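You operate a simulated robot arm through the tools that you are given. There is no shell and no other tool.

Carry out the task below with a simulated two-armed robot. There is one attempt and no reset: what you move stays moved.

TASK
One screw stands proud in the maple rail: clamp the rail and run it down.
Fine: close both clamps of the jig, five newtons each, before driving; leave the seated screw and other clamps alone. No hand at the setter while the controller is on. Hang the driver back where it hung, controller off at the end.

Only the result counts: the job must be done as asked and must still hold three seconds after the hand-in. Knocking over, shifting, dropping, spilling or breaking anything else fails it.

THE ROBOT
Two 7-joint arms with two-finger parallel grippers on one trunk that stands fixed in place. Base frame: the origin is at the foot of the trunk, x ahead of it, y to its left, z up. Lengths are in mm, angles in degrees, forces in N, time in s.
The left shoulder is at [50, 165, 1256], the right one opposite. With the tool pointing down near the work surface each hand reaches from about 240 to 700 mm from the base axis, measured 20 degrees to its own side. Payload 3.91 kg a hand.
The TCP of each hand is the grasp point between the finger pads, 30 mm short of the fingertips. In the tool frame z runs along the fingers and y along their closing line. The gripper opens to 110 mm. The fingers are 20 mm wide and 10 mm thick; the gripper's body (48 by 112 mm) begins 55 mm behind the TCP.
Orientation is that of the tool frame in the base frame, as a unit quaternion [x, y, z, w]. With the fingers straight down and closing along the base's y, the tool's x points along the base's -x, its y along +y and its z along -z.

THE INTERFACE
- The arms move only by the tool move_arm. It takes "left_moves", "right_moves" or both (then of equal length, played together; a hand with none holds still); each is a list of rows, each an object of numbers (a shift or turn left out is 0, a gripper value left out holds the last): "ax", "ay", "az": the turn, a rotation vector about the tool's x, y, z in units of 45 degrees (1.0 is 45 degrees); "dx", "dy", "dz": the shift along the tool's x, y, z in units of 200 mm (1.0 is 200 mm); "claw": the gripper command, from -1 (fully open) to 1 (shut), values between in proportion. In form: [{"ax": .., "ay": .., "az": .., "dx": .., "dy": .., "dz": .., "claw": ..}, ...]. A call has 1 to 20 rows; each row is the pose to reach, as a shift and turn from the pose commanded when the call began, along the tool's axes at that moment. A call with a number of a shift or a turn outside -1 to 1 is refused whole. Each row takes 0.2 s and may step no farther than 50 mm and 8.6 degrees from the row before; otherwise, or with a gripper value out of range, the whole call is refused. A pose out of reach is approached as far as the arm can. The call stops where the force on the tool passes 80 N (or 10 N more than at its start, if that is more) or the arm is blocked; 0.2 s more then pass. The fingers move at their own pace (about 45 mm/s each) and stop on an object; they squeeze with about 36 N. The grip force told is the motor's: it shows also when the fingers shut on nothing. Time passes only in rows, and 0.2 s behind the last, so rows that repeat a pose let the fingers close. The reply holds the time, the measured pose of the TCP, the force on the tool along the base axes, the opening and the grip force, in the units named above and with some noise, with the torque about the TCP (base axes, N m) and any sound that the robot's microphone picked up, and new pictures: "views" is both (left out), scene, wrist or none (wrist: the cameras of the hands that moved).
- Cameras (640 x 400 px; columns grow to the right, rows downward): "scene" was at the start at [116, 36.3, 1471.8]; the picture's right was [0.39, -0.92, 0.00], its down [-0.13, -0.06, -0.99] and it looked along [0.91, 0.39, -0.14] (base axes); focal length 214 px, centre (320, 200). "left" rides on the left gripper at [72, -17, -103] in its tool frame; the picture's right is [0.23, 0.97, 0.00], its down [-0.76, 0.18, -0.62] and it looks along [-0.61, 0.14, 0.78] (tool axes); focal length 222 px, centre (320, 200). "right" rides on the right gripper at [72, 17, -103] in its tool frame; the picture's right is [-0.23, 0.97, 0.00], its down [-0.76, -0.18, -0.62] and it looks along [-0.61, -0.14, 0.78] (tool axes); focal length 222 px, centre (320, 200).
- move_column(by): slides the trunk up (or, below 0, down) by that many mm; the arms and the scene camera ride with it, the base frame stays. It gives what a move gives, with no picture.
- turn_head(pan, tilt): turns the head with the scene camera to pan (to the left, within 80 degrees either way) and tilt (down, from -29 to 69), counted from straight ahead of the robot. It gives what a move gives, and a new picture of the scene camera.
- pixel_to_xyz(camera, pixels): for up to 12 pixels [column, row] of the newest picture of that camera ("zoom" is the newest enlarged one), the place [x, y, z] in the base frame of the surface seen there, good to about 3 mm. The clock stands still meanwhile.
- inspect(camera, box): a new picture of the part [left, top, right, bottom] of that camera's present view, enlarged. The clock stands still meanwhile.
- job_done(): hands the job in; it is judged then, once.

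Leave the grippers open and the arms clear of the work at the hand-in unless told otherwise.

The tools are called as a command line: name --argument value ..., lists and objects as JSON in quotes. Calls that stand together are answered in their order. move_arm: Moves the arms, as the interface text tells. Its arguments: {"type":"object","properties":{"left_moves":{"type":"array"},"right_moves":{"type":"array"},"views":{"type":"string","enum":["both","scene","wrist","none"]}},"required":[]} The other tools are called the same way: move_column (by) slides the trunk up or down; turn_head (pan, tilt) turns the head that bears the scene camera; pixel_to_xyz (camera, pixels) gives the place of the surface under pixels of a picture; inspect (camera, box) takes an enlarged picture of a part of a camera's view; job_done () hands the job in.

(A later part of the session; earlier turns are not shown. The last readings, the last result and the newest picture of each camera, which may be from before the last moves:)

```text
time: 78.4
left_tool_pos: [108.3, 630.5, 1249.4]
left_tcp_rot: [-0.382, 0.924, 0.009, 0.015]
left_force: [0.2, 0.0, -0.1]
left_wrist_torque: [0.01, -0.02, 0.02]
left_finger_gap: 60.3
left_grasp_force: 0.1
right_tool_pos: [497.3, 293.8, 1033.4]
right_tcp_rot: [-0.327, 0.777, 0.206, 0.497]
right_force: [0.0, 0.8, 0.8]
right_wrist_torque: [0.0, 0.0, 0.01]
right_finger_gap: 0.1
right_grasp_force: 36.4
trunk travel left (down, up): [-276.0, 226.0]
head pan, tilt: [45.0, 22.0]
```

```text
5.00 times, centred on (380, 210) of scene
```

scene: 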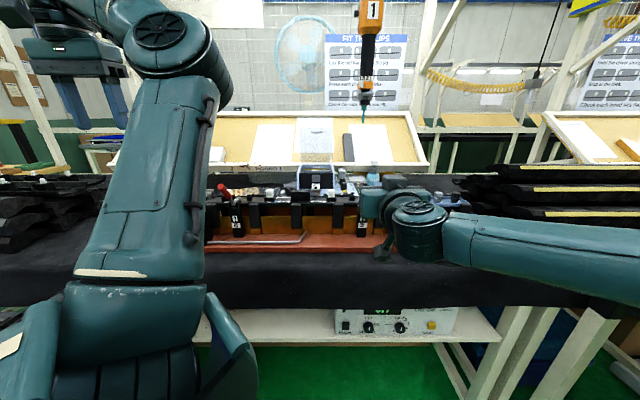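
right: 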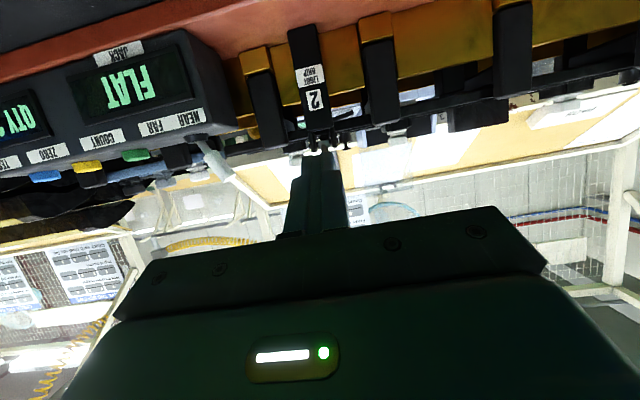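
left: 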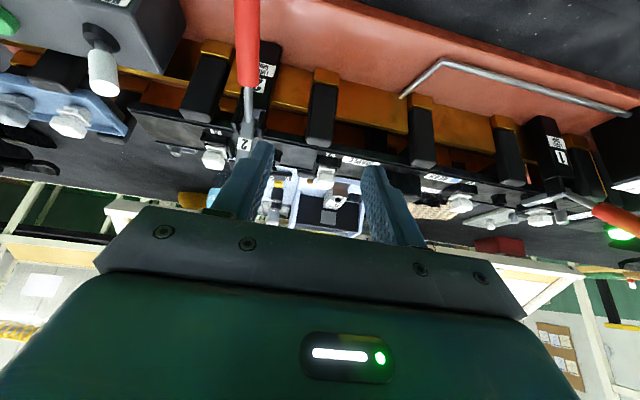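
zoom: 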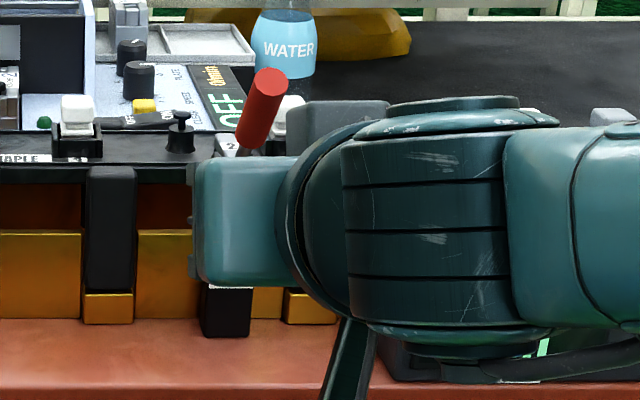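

The display has changed from "CLAMP" to "FLAT" – so the jig senses the clamps now. Before pushing any more, I back the right hand off to look.

move_arm --right_moves '[{"dz": -0.2}, {"dz": -0.4}, {"dz": -0.5, "dx": -0.1}, {"dz": -0.5, "dx": -0.3}, {"dz": -0.5, "dx": -0.5, "dy": -0.05}]' --views "both"

inspect --camera "scene" --box '[340, 170, 500, 260]'

```text
time: 79.6
left_tool_pos: [108.3, 631.4, 1247.5]
left_tcp_rot: [-0.382, 0.924, 0.009, 0.015]
left_force: [0.4, 0.2, -0.4]
left_wrist_torque: [0.0, -0.02, -0.01]
left_finger_gap: 60.7
left_grasp_force: 0.1
right_tool_pos: [468.7, 253.4, 1169.3]
right_tcp_rot: [-0.329, 0.778, 0.204, 0.495]
right_force: [-0.2, 0.5, 0.3]
right_wrist_torque: [-0.02, -0.02, -0.01]
right_finger_gap: 0.2
right_grasp_force: 35.8
trunk travel left (down, up): [-276.0, 226.0]
head pan, tilt: [45.0, 22.0]
```

scene: 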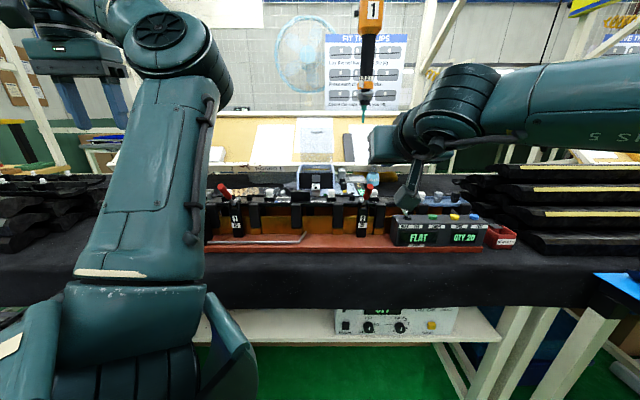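
right: 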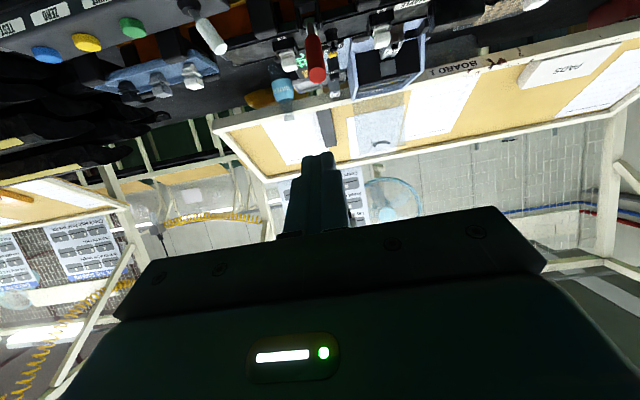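

```text
4.00 times, centred on (420, 215) of scene
```

zoom: 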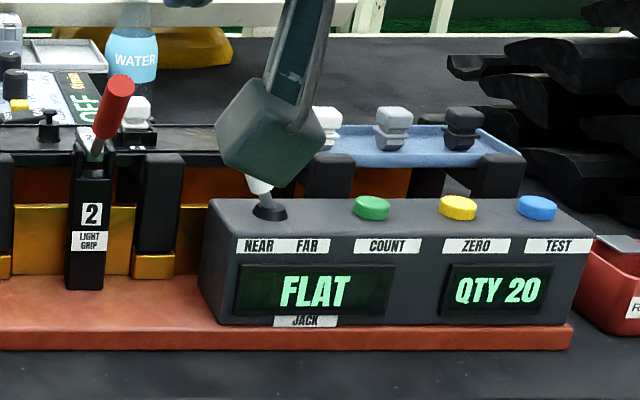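

Display now reads FLAT (both clamps sensed). I'll zoom in on both clamps and measure arm heights from the present cameras.

inspect --camera "scene" --box '[345, 178, 385, 218]'

inspect --camera "scene" --box '[210, 178, 250, 218]'

inspect --camera "right" --box '[260, 30, 420, 110]'

pixel_to_xyz --camera "right" --pixels '[[316, 75], [314, 62], [312, 50], [310, 42], [334, 85], [333, 70], [302, 60], [330, 50]]'

```text
10.00 times, centred on (365, 198) of scene
```

zoom: 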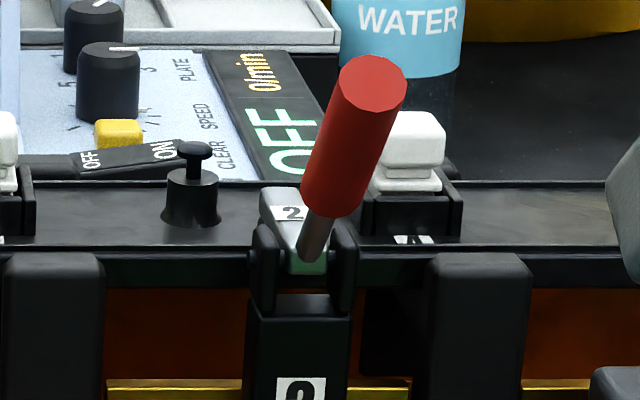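

```text
10.00 times, centred on (230, 198) of scene
```

zoom: 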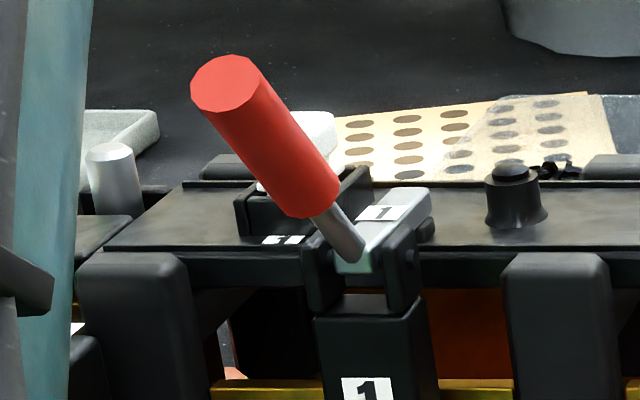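

```text
4.00 times, centred on (340, 70) of right
```

zoom: 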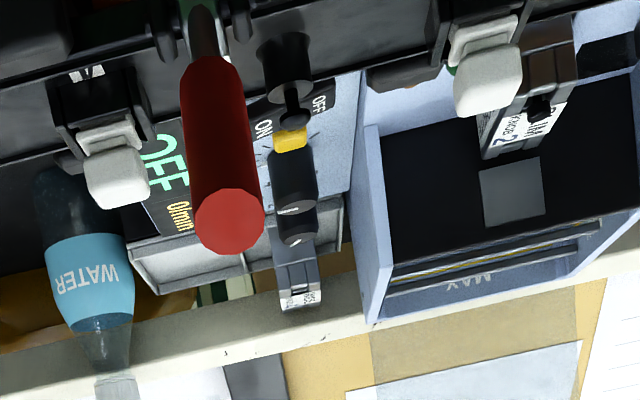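

```text
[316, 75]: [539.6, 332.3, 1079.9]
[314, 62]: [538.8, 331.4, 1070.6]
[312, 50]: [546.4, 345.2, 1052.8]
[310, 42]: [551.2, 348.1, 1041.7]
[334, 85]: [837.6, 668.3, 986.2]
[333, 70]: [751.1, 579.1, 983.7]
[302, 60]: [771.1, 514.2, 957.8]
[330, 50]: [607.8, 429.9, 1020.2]
```

Clamp 2's handle has settled at ~125° like clamp 1 – it snapped shut by itself past centre. Both clamps closed, display FLAT. Now I measure the hanging driver precisely.

inspect --camera "scene" --box '[340, 0, 400, 130]'

pixel_to_xyz --camera "scene" --pixels '[[364, 122], [364, 115], [365, 108], [365, 100], [366, 95], [366, 88], [366, 78], [367, 70], [368, 50], [368, 35], [370, 20], [370, 8]]'

```text
3.08 times, centred on (370, 65) of scene
```

zoom: 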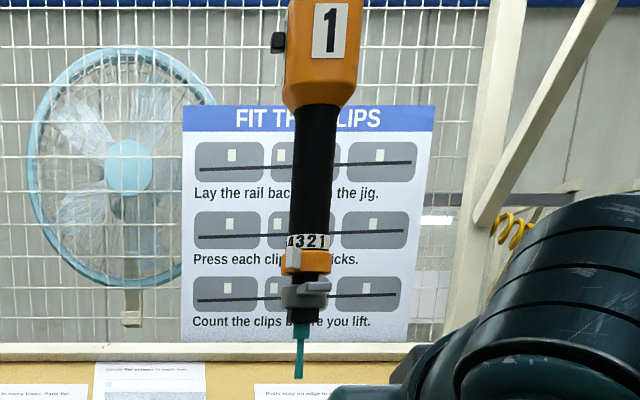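

```text
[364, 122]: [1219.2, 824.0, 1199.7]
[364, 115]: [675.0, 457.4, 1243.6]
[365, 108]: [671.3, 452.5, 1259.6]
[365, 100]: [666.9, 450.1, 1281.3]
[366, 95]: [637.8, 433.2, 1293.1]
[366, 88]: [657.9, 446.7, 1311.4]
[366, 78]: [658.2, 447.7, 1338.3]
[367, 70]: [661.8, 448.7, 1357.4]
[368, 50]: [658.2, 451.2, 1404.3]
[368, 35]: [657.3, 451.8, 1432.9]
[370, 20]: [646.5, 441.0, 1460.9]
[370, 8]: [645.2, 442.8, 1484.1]
```

Both clamps are done. Next is the controller's MAIN button under the bench: I retract the right hand from above the bench edge first, then lower the trunk.

move_arm --right_moves '[{"dx": 0.08, "dz": -0.18}, {"dx": 0.17, "dz": -0.38}, {"dx": 0.2, "dz": -0.5}]' --views "none"

move_column --by -230

turn_head --pan 40 --tilt 20

```text
time: 80.4
left_tool_pos: [108.6, 632.0, 1248.2]
left_tcp_rot: [-0.381, 0.924, 0.009, 0.015]
left_force: [0.1, -0.7, 0.5]
left_wrist_torque: [0.03, -0.01, 0.0]
left_finger_gap: 60.4
left_grasp_force: 0.1
right_tool_pos: [389.9, 178.7, 1173.5]
right_tcp_rot: [-0.33, 0.777, 0.206, 0.496]
right_force: [-0.2, -1.3, -0.6]
right_wrist_torque: [0.01, -0.03, -0.02]
right_finger_gap: 0.0
right_grasp_force: 35.3
trunk travel left (down, up): [-276.0, 226.0]
head pan, tilt: [45.0, 22.0]
```

```text
time: 82.8
left_tool_pos: [107.8, 630.8, 1018.2]
left_tcp_rot: [-0.382, 0.924, 0.01, 0.015]
left_force: [0.6, 0.2, 0.5]
left_wrist_torque: [-0.02, 0.02, 0.0]
left_finger_gap: 60.5
left_grasp_force: 0.2
right_tool_pos: [389.2, 179.7, 944.1]
right_tcp_rot: [-0.329, 0.777, 0.205, 0.496]
right_force: [-0.7, -0.5, -0.4]
right_wrist_torque: [0.01, 0.0, 0.0]
right_finger_gap: 0.3
right_grasp_force: 35.7
trunk travel left (down, up): [-47.0, 456.0]
head pan, tilt: [45.0, 22.0]
```

```text
time: 83.5
left_tool_pos: [108.1, 631.2, 1019.0]
left_tcp_rot: [-0.383, 0.924, 0.009, 0.015]
left_force: [0.3, -0.5, 0.8]
left_wrist_torque: [0.01, -0.01, -0.04]
left_finger_gap: 60.6
left_grasp_force: 0.0
right_tool_pos: [390.5, 179.3, 943.5]
right_tcp_rot: [-0.329, 0.778, 0.205, 0.495]
right_force: [-0.4, 0.0, -0.4]
right_wrist_torque: [-0.01, -0.02, 0.0]
right_finger_gap: 0.3
right_grasp_force: 35.6
trunk travel left (down, up): [-47.0, 456.0]
head pan, tilt: [40.0, 20.0]
```

scene: 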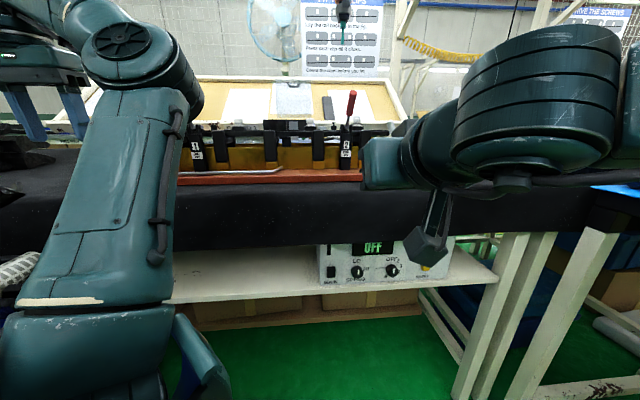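

The camera is now almost level with the rail: a good side view of clamps and screw. I zoom in there and on the controller.

inspect --camera "scene" --box '[310, 85, 390, 135]'

inspect --camera "scene" --box '[180, 100, 260, 150]'

inspect --camera "scene" --box '[310, 225, 470, 305]'

pixel_to_xyz --camera "scene" --pixels '[[331, 271], [331, 266], [331, 276], [357, 272], [391, 271], [331, 248], [373, 247], [321, 275], [331, 288], [330, 235]]'

```text
8.00 times, centred on (350, 110) of scene
```

zoom: 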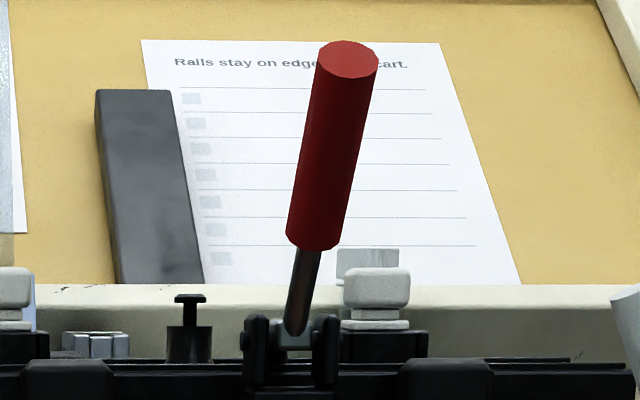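

```text
8.00 times, centred on (220, 125) of scene
```

zoom: 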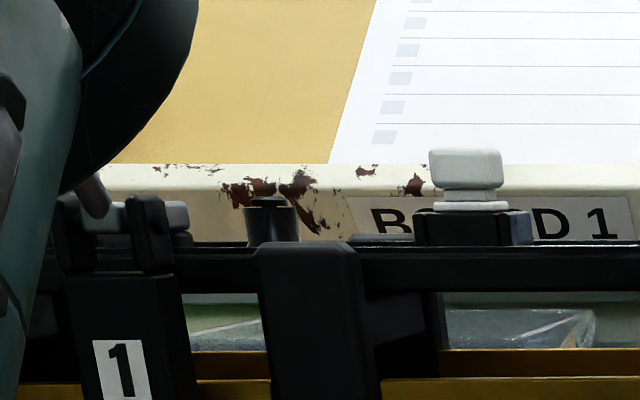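

```text
4.00 times, centred on (390, 265) of scene
```

zoom: 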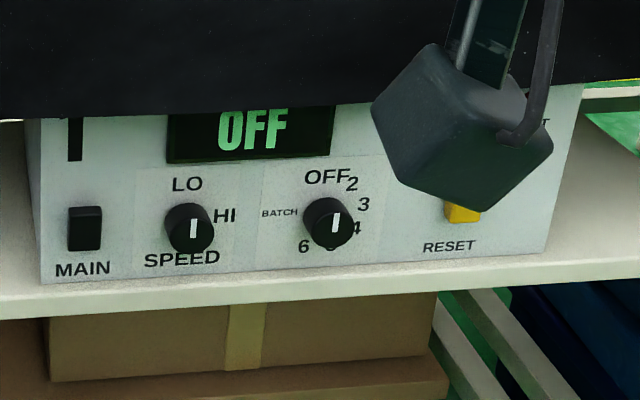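

```text
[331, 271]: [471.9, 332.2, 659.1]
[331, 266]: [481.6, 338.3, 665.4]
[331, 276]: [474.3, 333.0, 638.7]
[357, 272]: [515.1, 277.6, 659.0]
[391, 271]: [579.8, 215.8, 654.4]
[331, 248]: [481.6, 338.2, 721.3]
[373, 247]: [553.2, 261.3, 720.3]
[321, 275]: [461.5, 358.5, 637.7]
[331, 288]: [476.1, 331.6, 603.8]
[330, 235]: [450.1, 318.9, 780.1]
```

MAIN's face is at about u=569, v=-99, z≈652. I bring the right hand down in front of the controller in steps.

move_arm --right_moves '[{"dx": 0.154, "dy": 0.031, "dz": 0.113}, {"dx": 0.308, "dy": 0.062, "dz": 0.226}, {"dx": 0.462, "dy": 0.094, "dz": 0.34}, {"dx": 0.616, "dy": 0.125, "dz": 0.453}]' --views "both"

```text
time: 84.5
left_tool_pos: [107.7, 630.7, 1018.5]
left_tcp_rot: [-0.382, 0.924, 0.009, 0.015]
left_force: [0.2, 0.4, -0.3]
left_wrist_torque: [-0.03, 0.0, 0.0]
left_finger_gap: 60.7
left_grasp_force: 0.0
right_tool_pos: [393.5, 220.2, 793.3]
right_tcp_rot: [-0.329, 0.777, 0.205, 0.496]
right_force: [0.2, -1.0, -0.9]
right_wrist_torque: [0.0, -0.01, -0.01]
right_finger_gap: 0.3
right_grasp_force: 36.3
trunk travel left (down, up): [-47.0, 456.0]
head pan, tilt: [40.0, 20.0]
```

scene: 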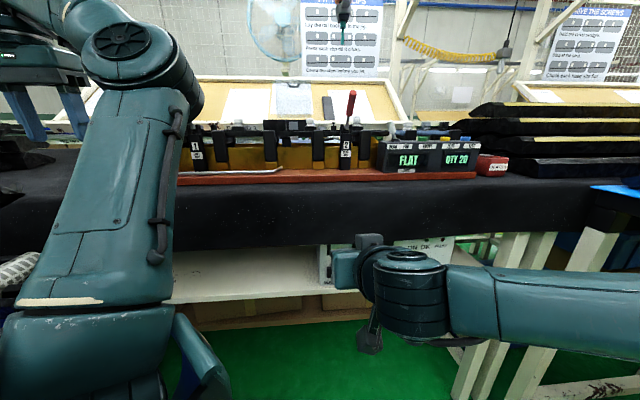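
right: 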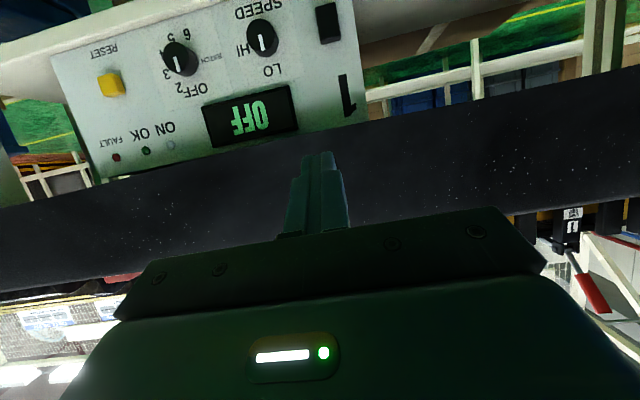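

I can read the controller from here: OFF, with ON/OK/FAULT lamps dark. I continue down to MAIN's level.

move_arm --right_moves '[{"dx": 0.175, "dy": 0.04, "dz": 0.137}, {"dx": 0.35, "dy": 0.08, "dz": 0.274}, {"dx": 0.525, "dy": 0.12, "dz": 0.411}]' --views "wrist"

move_arm --right_moves '[{"ay": -0.15}, {"ay": -0.3}, {"ay": -0.44}]' --views "both"

```text
time: 85.3
left_tool_pos: [108.1, 630.5, 1019.7]
left_tcp_rot: [-0.382, 0.924, 0.01, 0.016]
left_force: [0.5, -0.2, 0.4]
left_wrist_torque: [0.0, 0.01, 0.01]
left_finger_gap: 60.6
left_grasp_force: 0.0
right_tool_pos: [394.6, 256.7, 661.2]
right_tcp_rot: [-0.329, 0.777, 0.205, 0.496]
right_force: [-0.4, 0.6, 0.5]
right_wrist_torque: [-0.02, 0.02, -0.01]
right_finger_gap: 0.1
right_grasp_force: 36.1
trunk travel left (down, up): [-47.0, 456.0]
head pan, tilt: [40.0, 20.0]
```

right: 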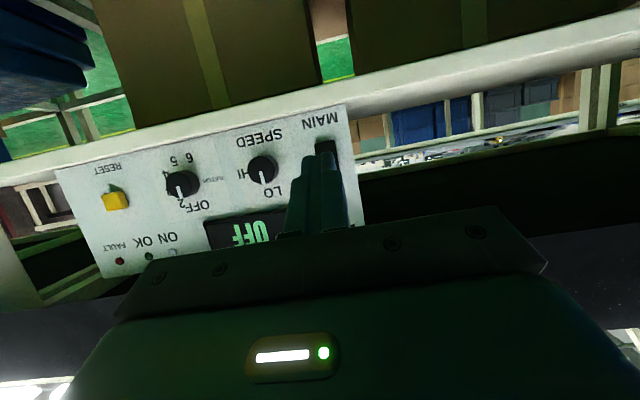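

```text
time: 86.1
left_tool_pos: [107.2, 631.3, 1017.6]
left_tcp_rot: [-0.382, 0.924, 0.009, 0.016]
left_force: [-0.2, -0.1, 0.5]
left_wrist_torque: [0.03, 0.02, 0.01]
left_finger_gap: 60.4
left_grasp_force: 0.0
right_tool_pos: [369.6, 245.3, 742.8]
right_tcp_rot: [-0.283, 0.699, 0.242, 0.611]
right_force: [0.1, -0.3, -0.2]
right_wrist_torque: [-0.01, -0.01, -0.01]
right_finger_gap: 0.3
right_grasp_force: 36.2
right hand out of reach, approached as far as the arm can: row 1, 2, 3
trunk travel left (down, up): [-47.0, 456.0]
head pan, tilt: [40.0, 20.0]
```

scene: 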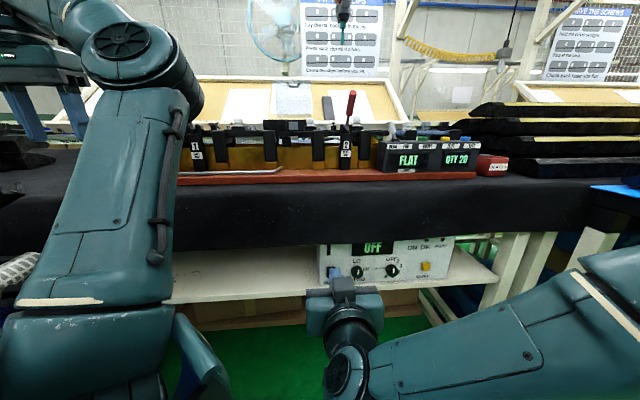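
right: 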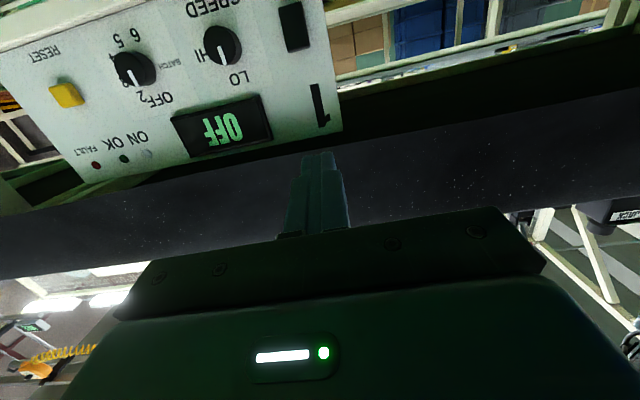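

That tilt isn't reachable down here. I return to the previous tilt in front of MAIN.

move_arm --right_moves '[{"ax": -0.014, "ay": 0.127, "az": -0.004, "dx": 0.129, "dy": -0.014, "dz": 0.062}, {"ax": -0.027, "ay": 0.255, "az": -0.008, "dx": 0.258, "dy": -0.028, "dz": 0.123}, {"ax": -0.041, "ay": 0.382, "az": -0.012, "dx": 0.387, "dy": -0.042, "dz": 0.185}]' --views "both"

inspect --camera "right" --box '[240, 80, 400, 200]'

```text
time: 86.9
left_tool_pos: [108.4, 631.0, 1018.0]
left_tcp_rot: [-0.382, 0.924, 0.009, 0.014]
left_force: [-1.2, 0.1, 0.8]
left_wrist_torque: [-0.01, -0.02, -0.01]
left_finger_gap: 60.4
left_grasp_force: 0.0
right_tool_pos: [391.5, 255.3, 660.0]
right_tcp_rot: [-0.332, 0.776, 0.205, 0.496]
right_force: [-0.9, 0.7, 0.1]
right_wrist_torque: [-0.01, 0.0, 0.01]
right_finger_gap: 0.0
right_grasp_force: 36.1
trunk travel left (down, up): [-47.0, 456.0]
head pan, tilt: [40.0, 20.0]
```

scene: 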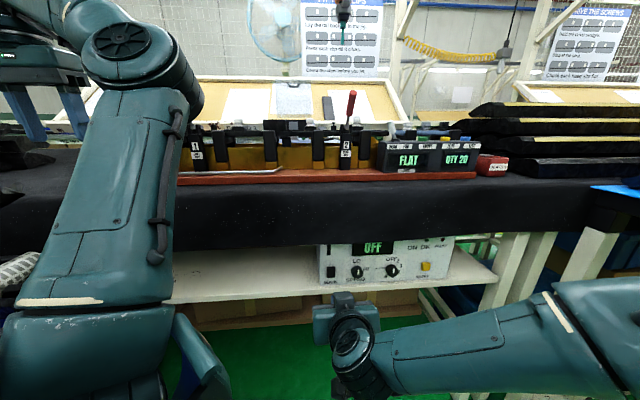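
right: 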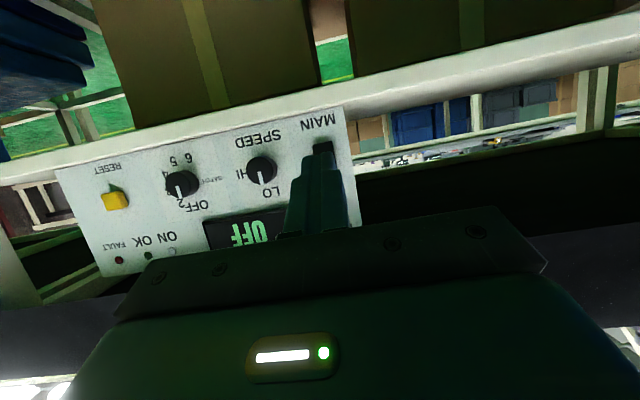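

```text
3.33 times, centred on (320, 140) of right
```

zoom: 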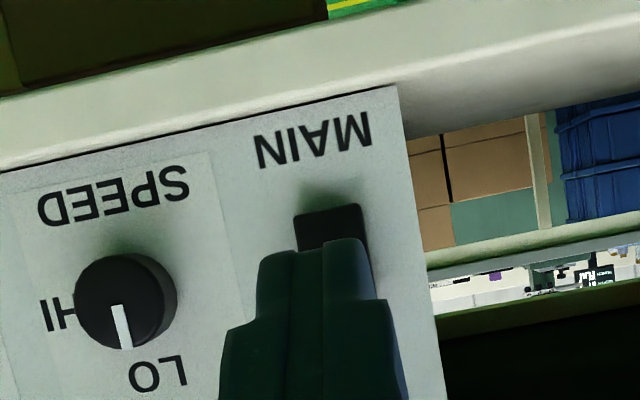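

The closed fingertips point at MAIN. I approach horizontally, stopping a little short.

move_arm --right_moves '[{"dx": -0.08, "dy": -0.005, "dz": 0.15}, {"dx": -0.16, "dy": -0.01, "dz": 0.3}]' --views "wrist"

inspect --camera "right" --box '[240, 80, 400, 200]'

inspect --camera "scene" --box '[310, 240, 390, 300]'

```text
time: 87.5
left_tool_pos: [107.7, 631.6, 1017.5]
left_tcp_rot: [-0.381, 0.924, 0.01, 0.015]
left_force: [0.0, -0.3, 0.0]
left_wrist_torque: [0.0, 0.0, 0.0]
left_finger_gap: 60.4
left_grasp_force: 0.0
right_tool_pos: [443.9, 302.8, 667.6]
right_tcp_rot: [-0.331, 0.776, 0.204, 0.497]
right_force: [-0.4, 0.6, 0.3]
right_wrist_torque: [0.01, 0.01, 0.02]
right_finger_gap: 0.0
right_grasp_force: 36.2
trunk travel left (down, up): [-47.0, 456.0]
head pan, tilt: [40.0, 20.0]
```

right: 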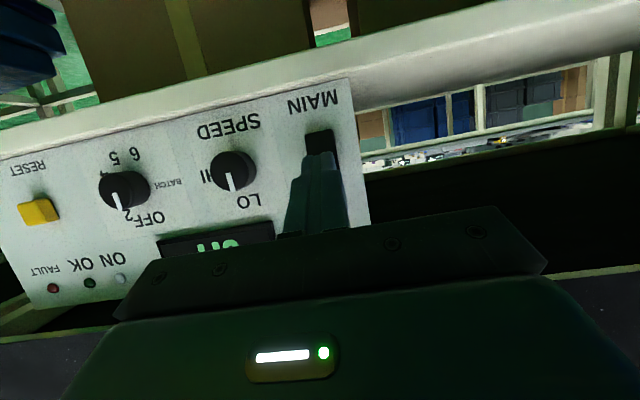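

```text
3.33 times, centred on (320, 140) of right
```

zoom: 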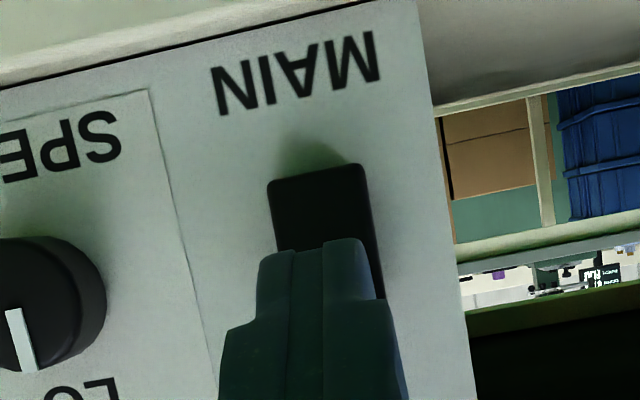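

```text
6.67 times, centred on (350, 270) of scene
```

zoom: 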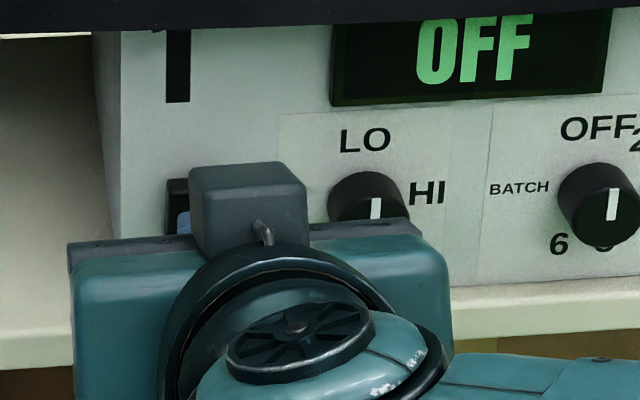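

Aligned with MAIN, about 14 mm away. I press forward slowly.

move_arm --right_moves '[{"dx": -0.0106, "dz": 0.0227}, {"dx": -0.021, "dz": 0.0453}, {"dx": -0.0317, "dz": 0.068}]' --views "wrist"

inspect --camera "scene" --box '[310, 235, 470, 300]'

```text
time: 88.4
left_tool_pos: [104.9, 627.7, 1021.0]
left_tcp_rot: [-0.381, 0.924, 0.01, 0.017]
left_force: [0.1, 0.2, 0.6]
left_wrist_torque: [-0.02, 0.0, -0.01]
left_finger_gap: 60.4
left_grasp_force: 0.1
right_tool_pos: [450.6, 309.7, 666.2]
right_tcp_rot: [-0.33, 0.778, 0.202, 0.495]
right_force: [-28.0, -42.6, 19.1]
right_wrist_torque: [0.33, -0.25, -0.34]
right_finger_gap: 0.0
right_grasp_force: 36.1
trunk travel left (down, up): [-47.0, 456.0]
head pan, tilt: [40.0, 20.0]
stopped in row 3 (right hand): the force on the tool passed its limit at 85 N (the readings are from after the stop); the commanded pose is now the measured one
```

right: 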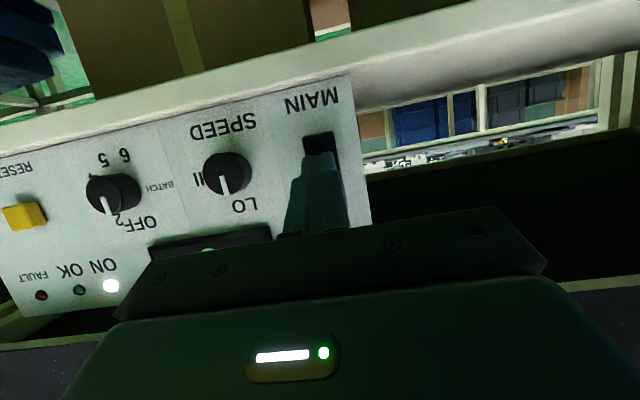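

```text
4.00 times, centred on (390, 268) of scene
```

zoom: 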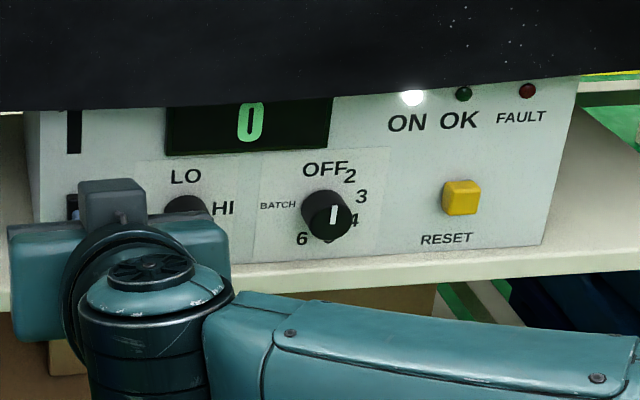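

The ON lamp is lit and the display shows 0 – controller on (the press was firmer than I wanted). I back off straight at once.

move_arm --right_moves '[{"dx": 0.03, "dz": -0.065}, {"dx": 0.1, "dz": -0.22}, {"dx": 0.17, "dz": -0.36}]' --views "both"

inspect --camera "scene" --box '[310, 235, 470, 300]'

pixel_to_xyz --camera "scene" --pixels '[[331, 270], [357, 272], [391, 271], [321, 275], [415, 270], [425, 268], [331, 288]]'

```text
time: 89.2
left_tool_pos: [109.2, 630.4, 1019.0]
left_tcp_rot: [-0.381, 0.925, 0.008, 0.016]
left_force: [-0.4, 0.5, -0.4]
left_wrist_torque: [0.04, 0.0, 0.0]
left_finger_gap: 60.4
left_grasp_force: 0.0
right_tool_pos: [399.1, 254.2, 663.5]
right_tcp_rot: [-0.332, 0.778, 0.203, 0.494]
right_force: [-0.5, 0.1, -0.3]
right_wrist_torque: [-0.02, 0.03, 0.02]
right_finger_gap: 0.0
right_grasp_force: 36.0
trunk travel left (down, up): [-47.0, 456.0]
head pan, tilt: [40.0, 20.0]
```

scene: 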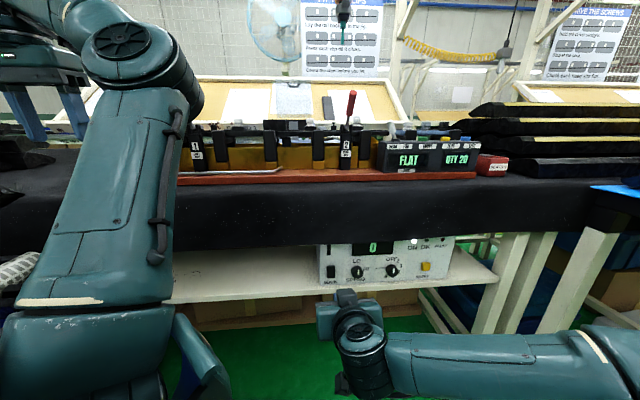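
right: 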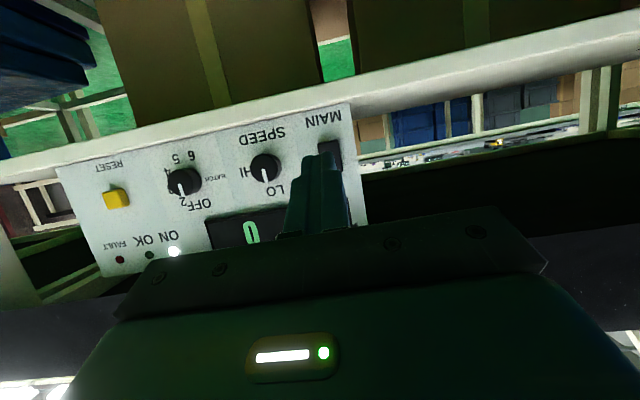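

```text
4.00 times, centred on (390, 268) of scene
```

zoom: 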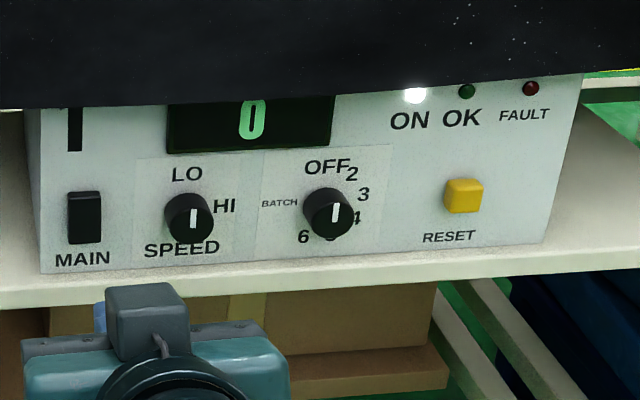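

```text
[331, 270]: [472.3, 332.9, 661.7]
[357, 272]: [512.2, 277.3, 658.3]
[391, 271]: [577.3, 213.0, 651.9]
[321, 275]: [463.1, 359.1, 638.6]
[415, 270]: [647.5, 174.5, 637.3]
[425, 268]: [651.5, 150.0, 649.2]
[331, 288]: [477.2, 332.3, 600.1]
```

Controller is ON (lamp lit, count 0) and hasn't moved. I pull the right hand further back, then raise the trunk for the driver work.

move_arm --right_moves '[{"dx": 0.1, "dz": -0.2}, {"dx": 0.15, "dz": -0.32}]' --views "none"

move_column --by 430

turn_head --pan 40 --tilt 20

```text
time: 89.8
left_tool_pos: [108.9, 631.3, 1018.1]
left_tcp_rot: [-0.383, 0.924, 0.009, 0.016]
left_force: [-0.5, 0.3, 0.4]
left_wrist_torque: [-0.01, 0.0, 0.02]
left_finger_gap: 60.5
left_grasp_force: 0.1
right_tool_pos: [349.9, 205.8, 665.2]
right_tcp_rot: [-0.331, 0.778, 0.202, 0.494]
right_force: [-0.4, -1.0, -0.3]
right_wrist_torque: [0.02, -0.02, 0.02]
right_finger_gap: 0.0
right_grasp_force: 36.0
trunk travel left (down, up): [-47.0, 456.0]
head pan, tilt: [40.0, 20.0]
```

```text
refused: 430 is not a number from -400 to 400
```

```text
time: 90.4
left_tool_pos: [108.8, 630.4, 1018.7]
left_tcp_rot: [-0.382, 0.924, 0.009, 0.015]
left_force: [0.3, -0.4, -0.3]
left_wrist_torque: [0.01, -0.02, 0.04]
left_finger_gap: 60.5
left_grasp_force: 0.1
right_tool_pos: [349.5, 205.3, 666.1]
right_tcp_rot: [-0.332, 0.778, 0.202, 0.494]
right_force: [1.0, -0.2, -0.4]
right_wrist_torque: [-0.02, 0.01, 0.04]
right_finger_gap: 0.0
right_grasp_force: 35.8
trunk travel left (down, up): [-47.0, 456.0]
head pan, tilt: [40.0, 20.0]
```

scene: 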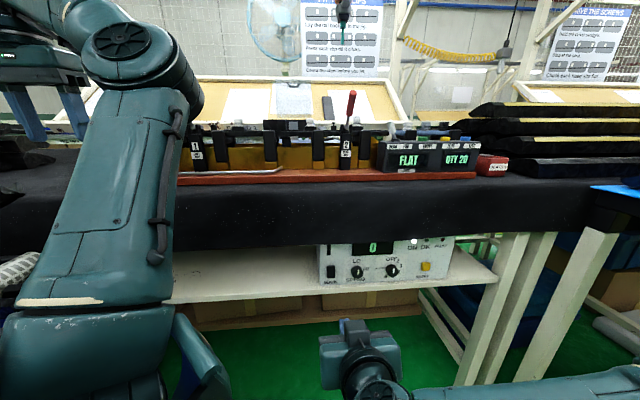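

Before raising, I take one reading of the screw from this level view.

inspect --camera "scene" --box '[324, 112, 344, 132]'

pixel_to_xyz --camera "scene" --pixels '[[333.7, 122.1], [333.7, 124], [333.7, 126.5], [331.7, 126.5], [335.7, 126.5], [333.7, 128]]'

move_column --by 400

```text
16.00 times, centred on (334, 122) of scene
```

zoom: 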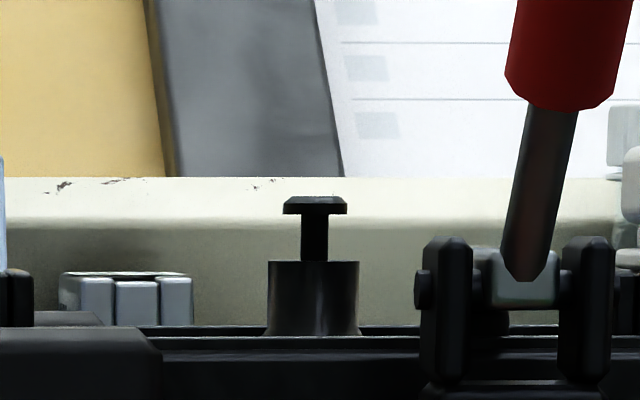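

```text
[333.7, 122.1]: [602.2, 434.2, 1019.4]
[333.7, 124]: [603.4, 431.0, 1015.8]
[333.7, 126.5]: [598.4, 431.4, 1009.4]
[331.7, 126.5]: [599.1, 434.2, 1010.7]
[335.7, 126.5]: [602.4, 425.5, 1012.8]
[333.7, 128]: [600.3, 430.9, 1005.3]
```

```text
time: 94.3
left_tool_pos: [108.9, 632.1, 1418.6]
left_tcp_rot: [-0.382, 0.924, 0.009, 0.016]
left_force: [-0.2, 0.4, 0.8]
left_wrist_torque: [0.0, -0.03, 0.01]
left_finger_gap: 60.6
left_grasp_force: 0.1
right_tool_pos: [350.8, 205.5, 1064.8]
right_tcp_rot: [-0.332, 0.778, 0.202, 0.494]
right_force: [-0.5, 0.6, -0.1]
right_wrist_torque: [-0.01, 0.01, 0.01]
right_finger_gap: 0.0
right_grasp_force: 35.6
trunk travel left (down, up): [-446.0, 56.0]
head pan, tilt: [40.0, 20.0]
```

The screw axis comes out at about (606,435), head ~9 mm too high. Now the left hand: I bring it from its parked place toward the driver side, turning it to face the driver.

move_arm --left_moves '[{"dx": -0.02, "dy": -0.2, "claw": -1.0}, {"dx": -0.04, "dy": -0.4}, {"dx": -0.06, "dy": -0.6}]' --views "none"

move_arm --left_moves '[{"dx": -0.02, "dy": -0.2, "az": 0.15}, {"dx": -0.05, "dy": -0.4, "az": 0.3}, {"dx": -0.07, "dy": -0.6, "az": 0.44}]' --views "both"

```text
time: 95.1
left_tool_pos: [199.0, 550.3, 1417.2]
left_tcp_rot: [-0.381, 0.924, 0.01, 0.015]
left_force: [0.5, -0.2, 0.9]
left_wrist_torque: [0.05, 0.03, 0.01]
left_finger_gap: 109.8
left_grasp_force: 0.1
right_tool_pos: [350.9, 204.8, 1065.4]
right_tcp_rot: [-0.331, 0.778, 0.203, 0.494]
right_force: [-0.1, -0.3, -0.4]
right_wrist_torque: [-0.01, 0.0, 0.01]
right_finger_gap: 0.1
right_grasp_force: 36.1
trunk travel left (down, up): [-446.0, 56.0]
head pan, tilt: [40.0, 20.0]
```

```text
time: 95.9
left_tool_pos: [297.0, 475.5, 1418.1]
left_tcp_rot: [-0.216, 0.976, 0.012, 0.013]
left_force: [0.6, -0.5, 0.4]
left_wrist_torque: [0.01, 0.02, -0.01]
left_finger_gap: 109.8
left_grasp_force: 0.0
right_tool_pos: [350.5, 204.3, 1063.6]
right_tcp_rot: [-0.331, 0.778, 0.203, 0.494]
right_force: [-0.3, -0.5, 0.3]
right_wrist_torque: [0.02, 0.01, 0.02]
right_finger_gap: 0.1
right_grasp_force: 36.3
trunk travel left (down, up): [-446.0, 56.0]
head pan, tilt: [40.0, 20.0]
```

scene: 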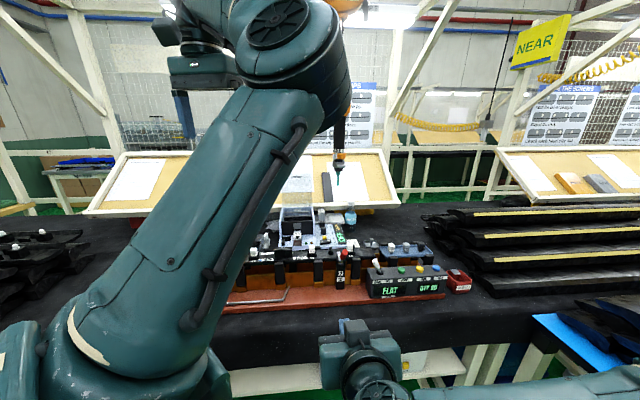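
left: 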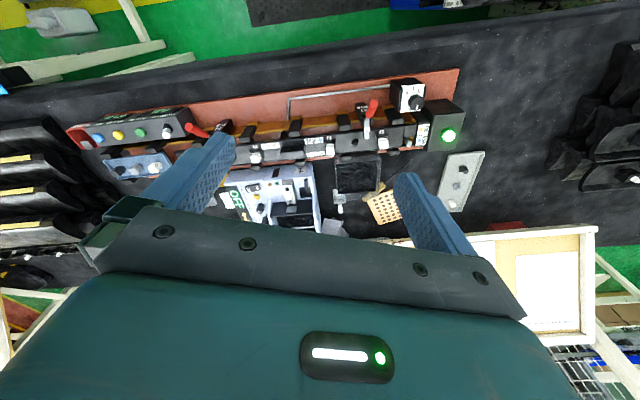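

I pitch the left hand up toward horizontal while approaching the driver's side, in two stages.

move_arm --left_moves '[{"dx": -0.067, "dy": -0.067, "ay": -0.167}, {"dx": -0.133, "dy": -0.133, "ay": -0.333}, {"dx": -0.2, "dy": -0.2, "ay": -0.5}, {"dx": -0.267, "dy": -0.267, "ay": -0.667}, {"dx": -0.333, "dy": -0.333, "ay": -0.833}, {"dx": -0.4, "dy": -0.4, "ay": -1.0}]' --views "none"

move_arm --left_moves '[{"dx": -0.03, "dy": -0.07, "dz": 0.03, "ay": -0.167}, {"dx": -0.07, "dy": -0.15, "dz": 0.07, "ay": -0.333}, {"dx": -0.12, "dy": -0.23, "dz": 0.12, "ay": -0.5}, {"dx": -0.17, "dy": -0.31, "dz": 0.17, "ay": -0.667}, {"dx": -0.22, "dy": -0.39, "dz": 0.22, "ay": -0.833}, {"dx": -0.27, "dy": -0.47, "dz": 0.27, "ay": -1.0}]' --views "both"

```text
time: 97.3
left_tool_pos: [404.5, 439.7, 1420.2]
left_tcp_rot: [-0.197, 0.896, 0.095, 0.387]
left_force: [-0.2, -0.6, 0.5]
left_wrist_torque: [-0.01, 0.0, -0.02]
left_finger_gap: 110.1
left_grasp_force: 0.2
right_tool_pos: [350.3, 206.4, 1065.0]
right_tcp_rot: [-0.333, 0.778, 0.204, 0.493]
right_force: [-0.3, 0.6, 1.2]
right_wrist_torque: [-0.01, 0.0, 0.01]
right_finger_gap: 0.0
right_grasp_force: 35.9
trunk travel left (down, up): [-446.0, 56.0]
head pan, tilt: [40.0, 20.0]
```

```text
time: 98.7
left_tool_pos: [510.1, 389.7, 1424.2]
left_tcp_rot: [-0.146, 0.679, 0.163, 0.701]
left_force: [-0.2, 0.4, 0.5]
left_wrist_torque: [0.0, 0.02, -0.01]
left_finger_gap: 110.1
left_grasp_force: 0.0
right_tool_pos: [350.0, 204.4, 1063.2]
right_tcp_rot: [-0.333, 0.778, 0.203, 0.492]
right_force: [0.2, -0.6, 0.3]
right_wrist_torque: [0.02, 0.01, -0.01]
right_finger_gap: 0.2
right_grasp_force: 36.2
trunk travel left (down, up): [-446.0, 56.0]
head pan, tilt: [40.0, 20.0]
```

scene: 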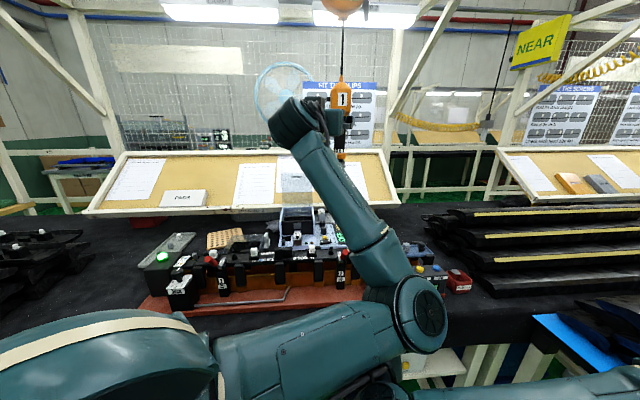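
left: 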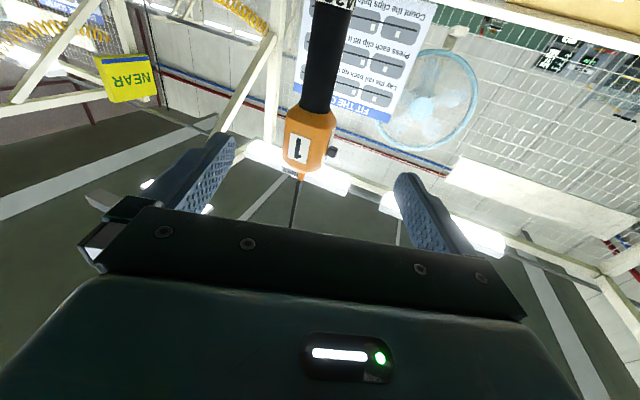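

The hand is level with the driver between the fingers. I check how close the left elbow is to the right arm.

pixel_to_xyz --camera "scene" --pixels '[[420, 310], [390, 270], [300, 350], [375, 385], [345, 180], [440, 340]]'

pixel_to_xyz --camera "left" --pixels '[[308, 130], [315, 100], [320, 60], [325, 30], [298, 150], [334, 150]]'

inspect --camera "right" --box '[0, 0, 640, 260]'

```text
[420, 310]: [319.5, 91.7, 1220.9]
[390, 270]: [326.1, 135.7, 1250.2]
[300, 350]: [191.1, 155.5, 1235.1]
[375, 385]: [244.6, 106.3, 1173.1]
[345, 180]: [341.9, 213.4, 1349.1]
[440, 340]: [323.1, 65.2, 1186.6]
```

```text
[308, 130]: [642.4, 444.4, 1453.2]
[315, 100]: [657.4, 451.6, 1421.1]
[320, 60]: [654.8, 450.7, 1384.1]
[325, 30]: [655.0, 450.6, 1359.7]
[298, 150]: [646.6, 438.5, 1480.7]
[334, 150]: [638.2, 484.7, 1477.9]
```

```text
1.00 times, centred on (320, 130) of right (not enlarged: the box is as wide or as high as the picture)
```

zoom: 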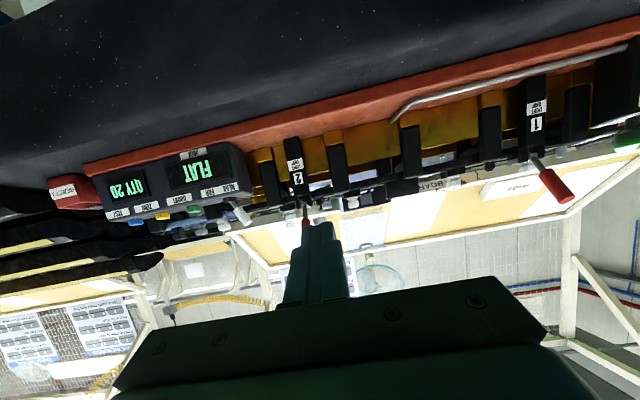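

The right hand is too near the left elbow. I lower the right hand first, then take it out to the right.

move_arm --right_moves '[{"dx": 0.169, "dz": 0.081}, {"dx": 0.338, "dz": 0.162}, {"dx": 0.507, "dz": 0.243}, {"dx": 0.676, "dz": 0.324}]' --views "none"

move_arm --right_moves '[{"dx": 0.08, "dy": -0.1, "dz": -0.16}, {"dx": 0.16, "dy": -0.2, "dz": -0.32}, {"dx": 0.24, "dy": -0.3, "dz": -0.48}, {"dx": 0.32, "dy": -0.4, "dz": -0.64}]' --views "scene"

```text
time: 99.7
left_tool_pos: [509.7, 388.8, 1422.1]
left_tcp_rot: [-0.145, 0.68, 0.162, 0.7]
left_force: [0.3, 0.1, 0.1]
left_wrist_torque: [0.0, -0.02, 0.02]
left_finger_gap: 110.1
left_grasp_force: 0.0
right_tool_pos: [349.4, 201.8, 1013.9]
right_tcp_rot: [-0.331, 0.778, 0.202, 0.494]
right_force: [0.0, -0.2, 0.0]
right_wrist_torque: [0.0, 0.05, 0.01]
right_finger_gap: 0.0
right_grasp_force: 35.9
right hand out of reach, approached as far as the arm can: row 2, 3, 4
trunk travel left (down, up): [-446.0, 56.0]
head pan, tilt: [40.0, 20.0]
```

```text
time: 100.7
left_tool_pos: [509.6, 390.9, 1421.6]
left_tcp_rot: [-0.146, 0.681, 0.162, 0.7]
left_force: [0.4, 0.0, -0.5]
left_wrist_torque: [0.03, 0.0, 0.0]
left_finger_gap: 109.9
left_grasp_force: 0.2
right_tool_pos: [287.9, 93.3, 1046.9]
right_tcp_rot: [-0.311, 0.777, 0.191, 0.513]
right_force: [1.0, -0.3, 0.4]
right_wrist_torque: [0.06, -0.02, -0.03]
right_finger_gap: 0.0
right_grasp_force: 35.4
right hand out of reach, approached as far as the arm can: row 1, 2, 3, 4
trunk travel left (down, up): [-446.0, 56.0]
head pan, tilt: [40.0, 20.0]
```

scene: 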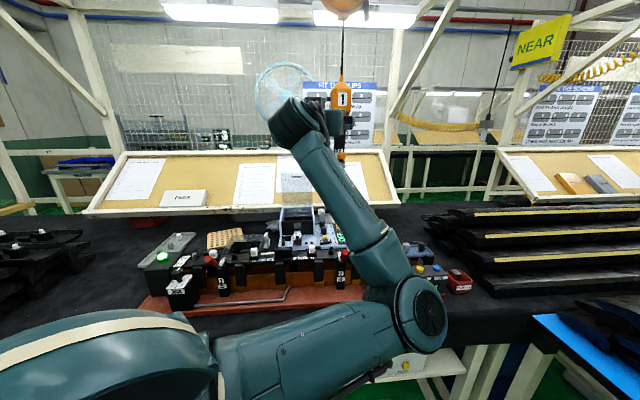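

I turn the right hand back to pointing down while moving it to the right.

move_arm --right_moves '[{"dx": 0.036, "dy": -0.092, "dz": -0.077, "ay": 0.167}, {"dx": 0.072, "dy": -0.184, "dz": -0.154, "ay": 0.333}, {"dx": 0.108, "dy": -0.275, "dz": -0.231, "ay": 0.5}, {"dx": 0.144, "dy": -0.367, "dz": -0.308, "ay": 0.667}]' --views "wrist"

```text
time: 101.7
left_tool_pos: [508.0, 390.5, 1421.8]
left_tcp_rot: [-0.146, 0.68, 0.162, 0.7]
left_force: [-0.7, 0.0, 0.4]
left_wrist_torque: [0.0, 0.0, -0.02]
left_finger_gap: 109.9
left_grasp_force: 0.1
right_tool_pos: [286.9, 4.6, 1042.1]
right_tcp_rot: [-0.374, 0.879, 0.109, 0.274]
right_force: [-0.5, -0.6, -0.1]
right_wrist_torque: [-0.01, 0.02, 0.03]
right_finger_gap: 0.2
right_grasp_force: 36.1
right hand out of reach, approached as far as the arm can: row 1, 2, 3, 4
trunk travel left (down, up): [-446.0, 56.0]
head pan, tilt: [40.0, 20.0]
```

right: 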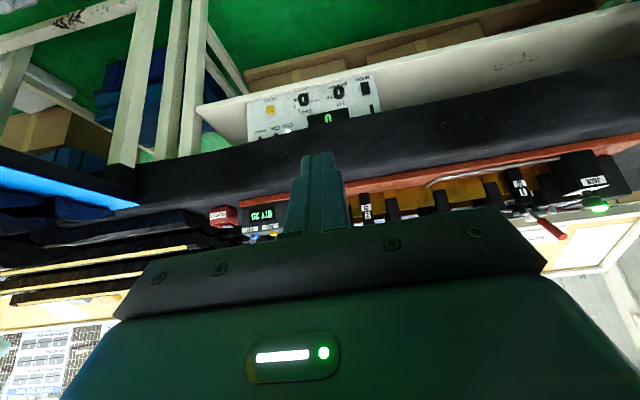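

move_arm --right_moves '[{"dx": 0.027, "dy": -0.088, "dz": -0.078, "az": 0.12}, {"dx": 0.054, "dy": -0.176, "dz": -0.155, "az": 0.24}, {"dx": 0.081, "dy": -0.264, "dz": -0.233, "az": 0.36}, {"dx": 0.109, "dy": -0.352, "dz": -0.311, "az": 0.48}, {"dx": 0.136, "dy": -0.44, "dz": -0.388, "az": 0.6}, {"dx": 0.163, "dy": -0.528, "dz": -0.466, "az": 0.72}]' --views "both"

```text
time: 103.1
left_tool_pos: [509.5, 389.9, 1422.8]
left_tcp_rot: [-0.146, 0.68, 0.162, 0.7]
left_force: [-0.5, 0.1, 0.3]
left_wrist_torque: [0.03, 0.02, 0.02]
left_finger_gap: 109.8
left_grasp_force: 0.1
right_tool_pos: [347.3, -122.2, 1107.1]
right_tcp_rot: [-0.112, 0.949, 0.183, 0.232]
right_force: [-0.3, 0.3, 0.3]
right_wrist_torque: [0.04, 0.0, -0.01]
right_finger_gap: 0.2
right_grasp_force: 36.0
right hand out of reach, approached as far as the arm can: row 1, 2, 3, 4, 5, 6
trunk travel left (down, up): [-446.0, 56.0]
head pan, tilt: [40.0, 20.0]
```

scene: 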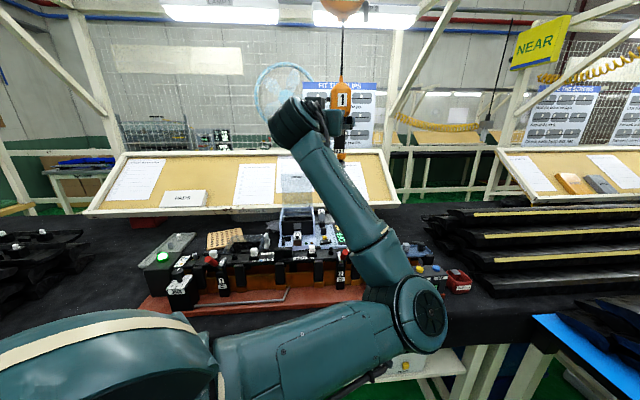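
right: 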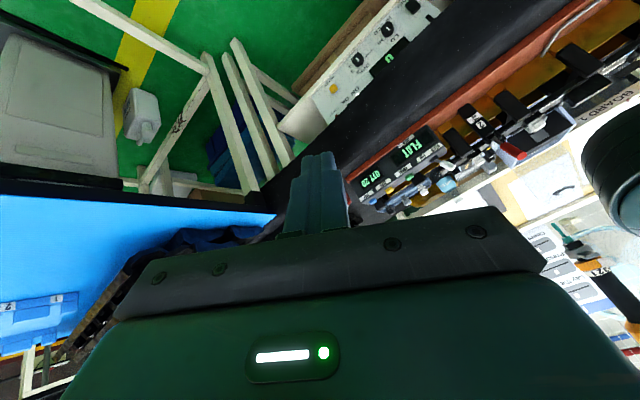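

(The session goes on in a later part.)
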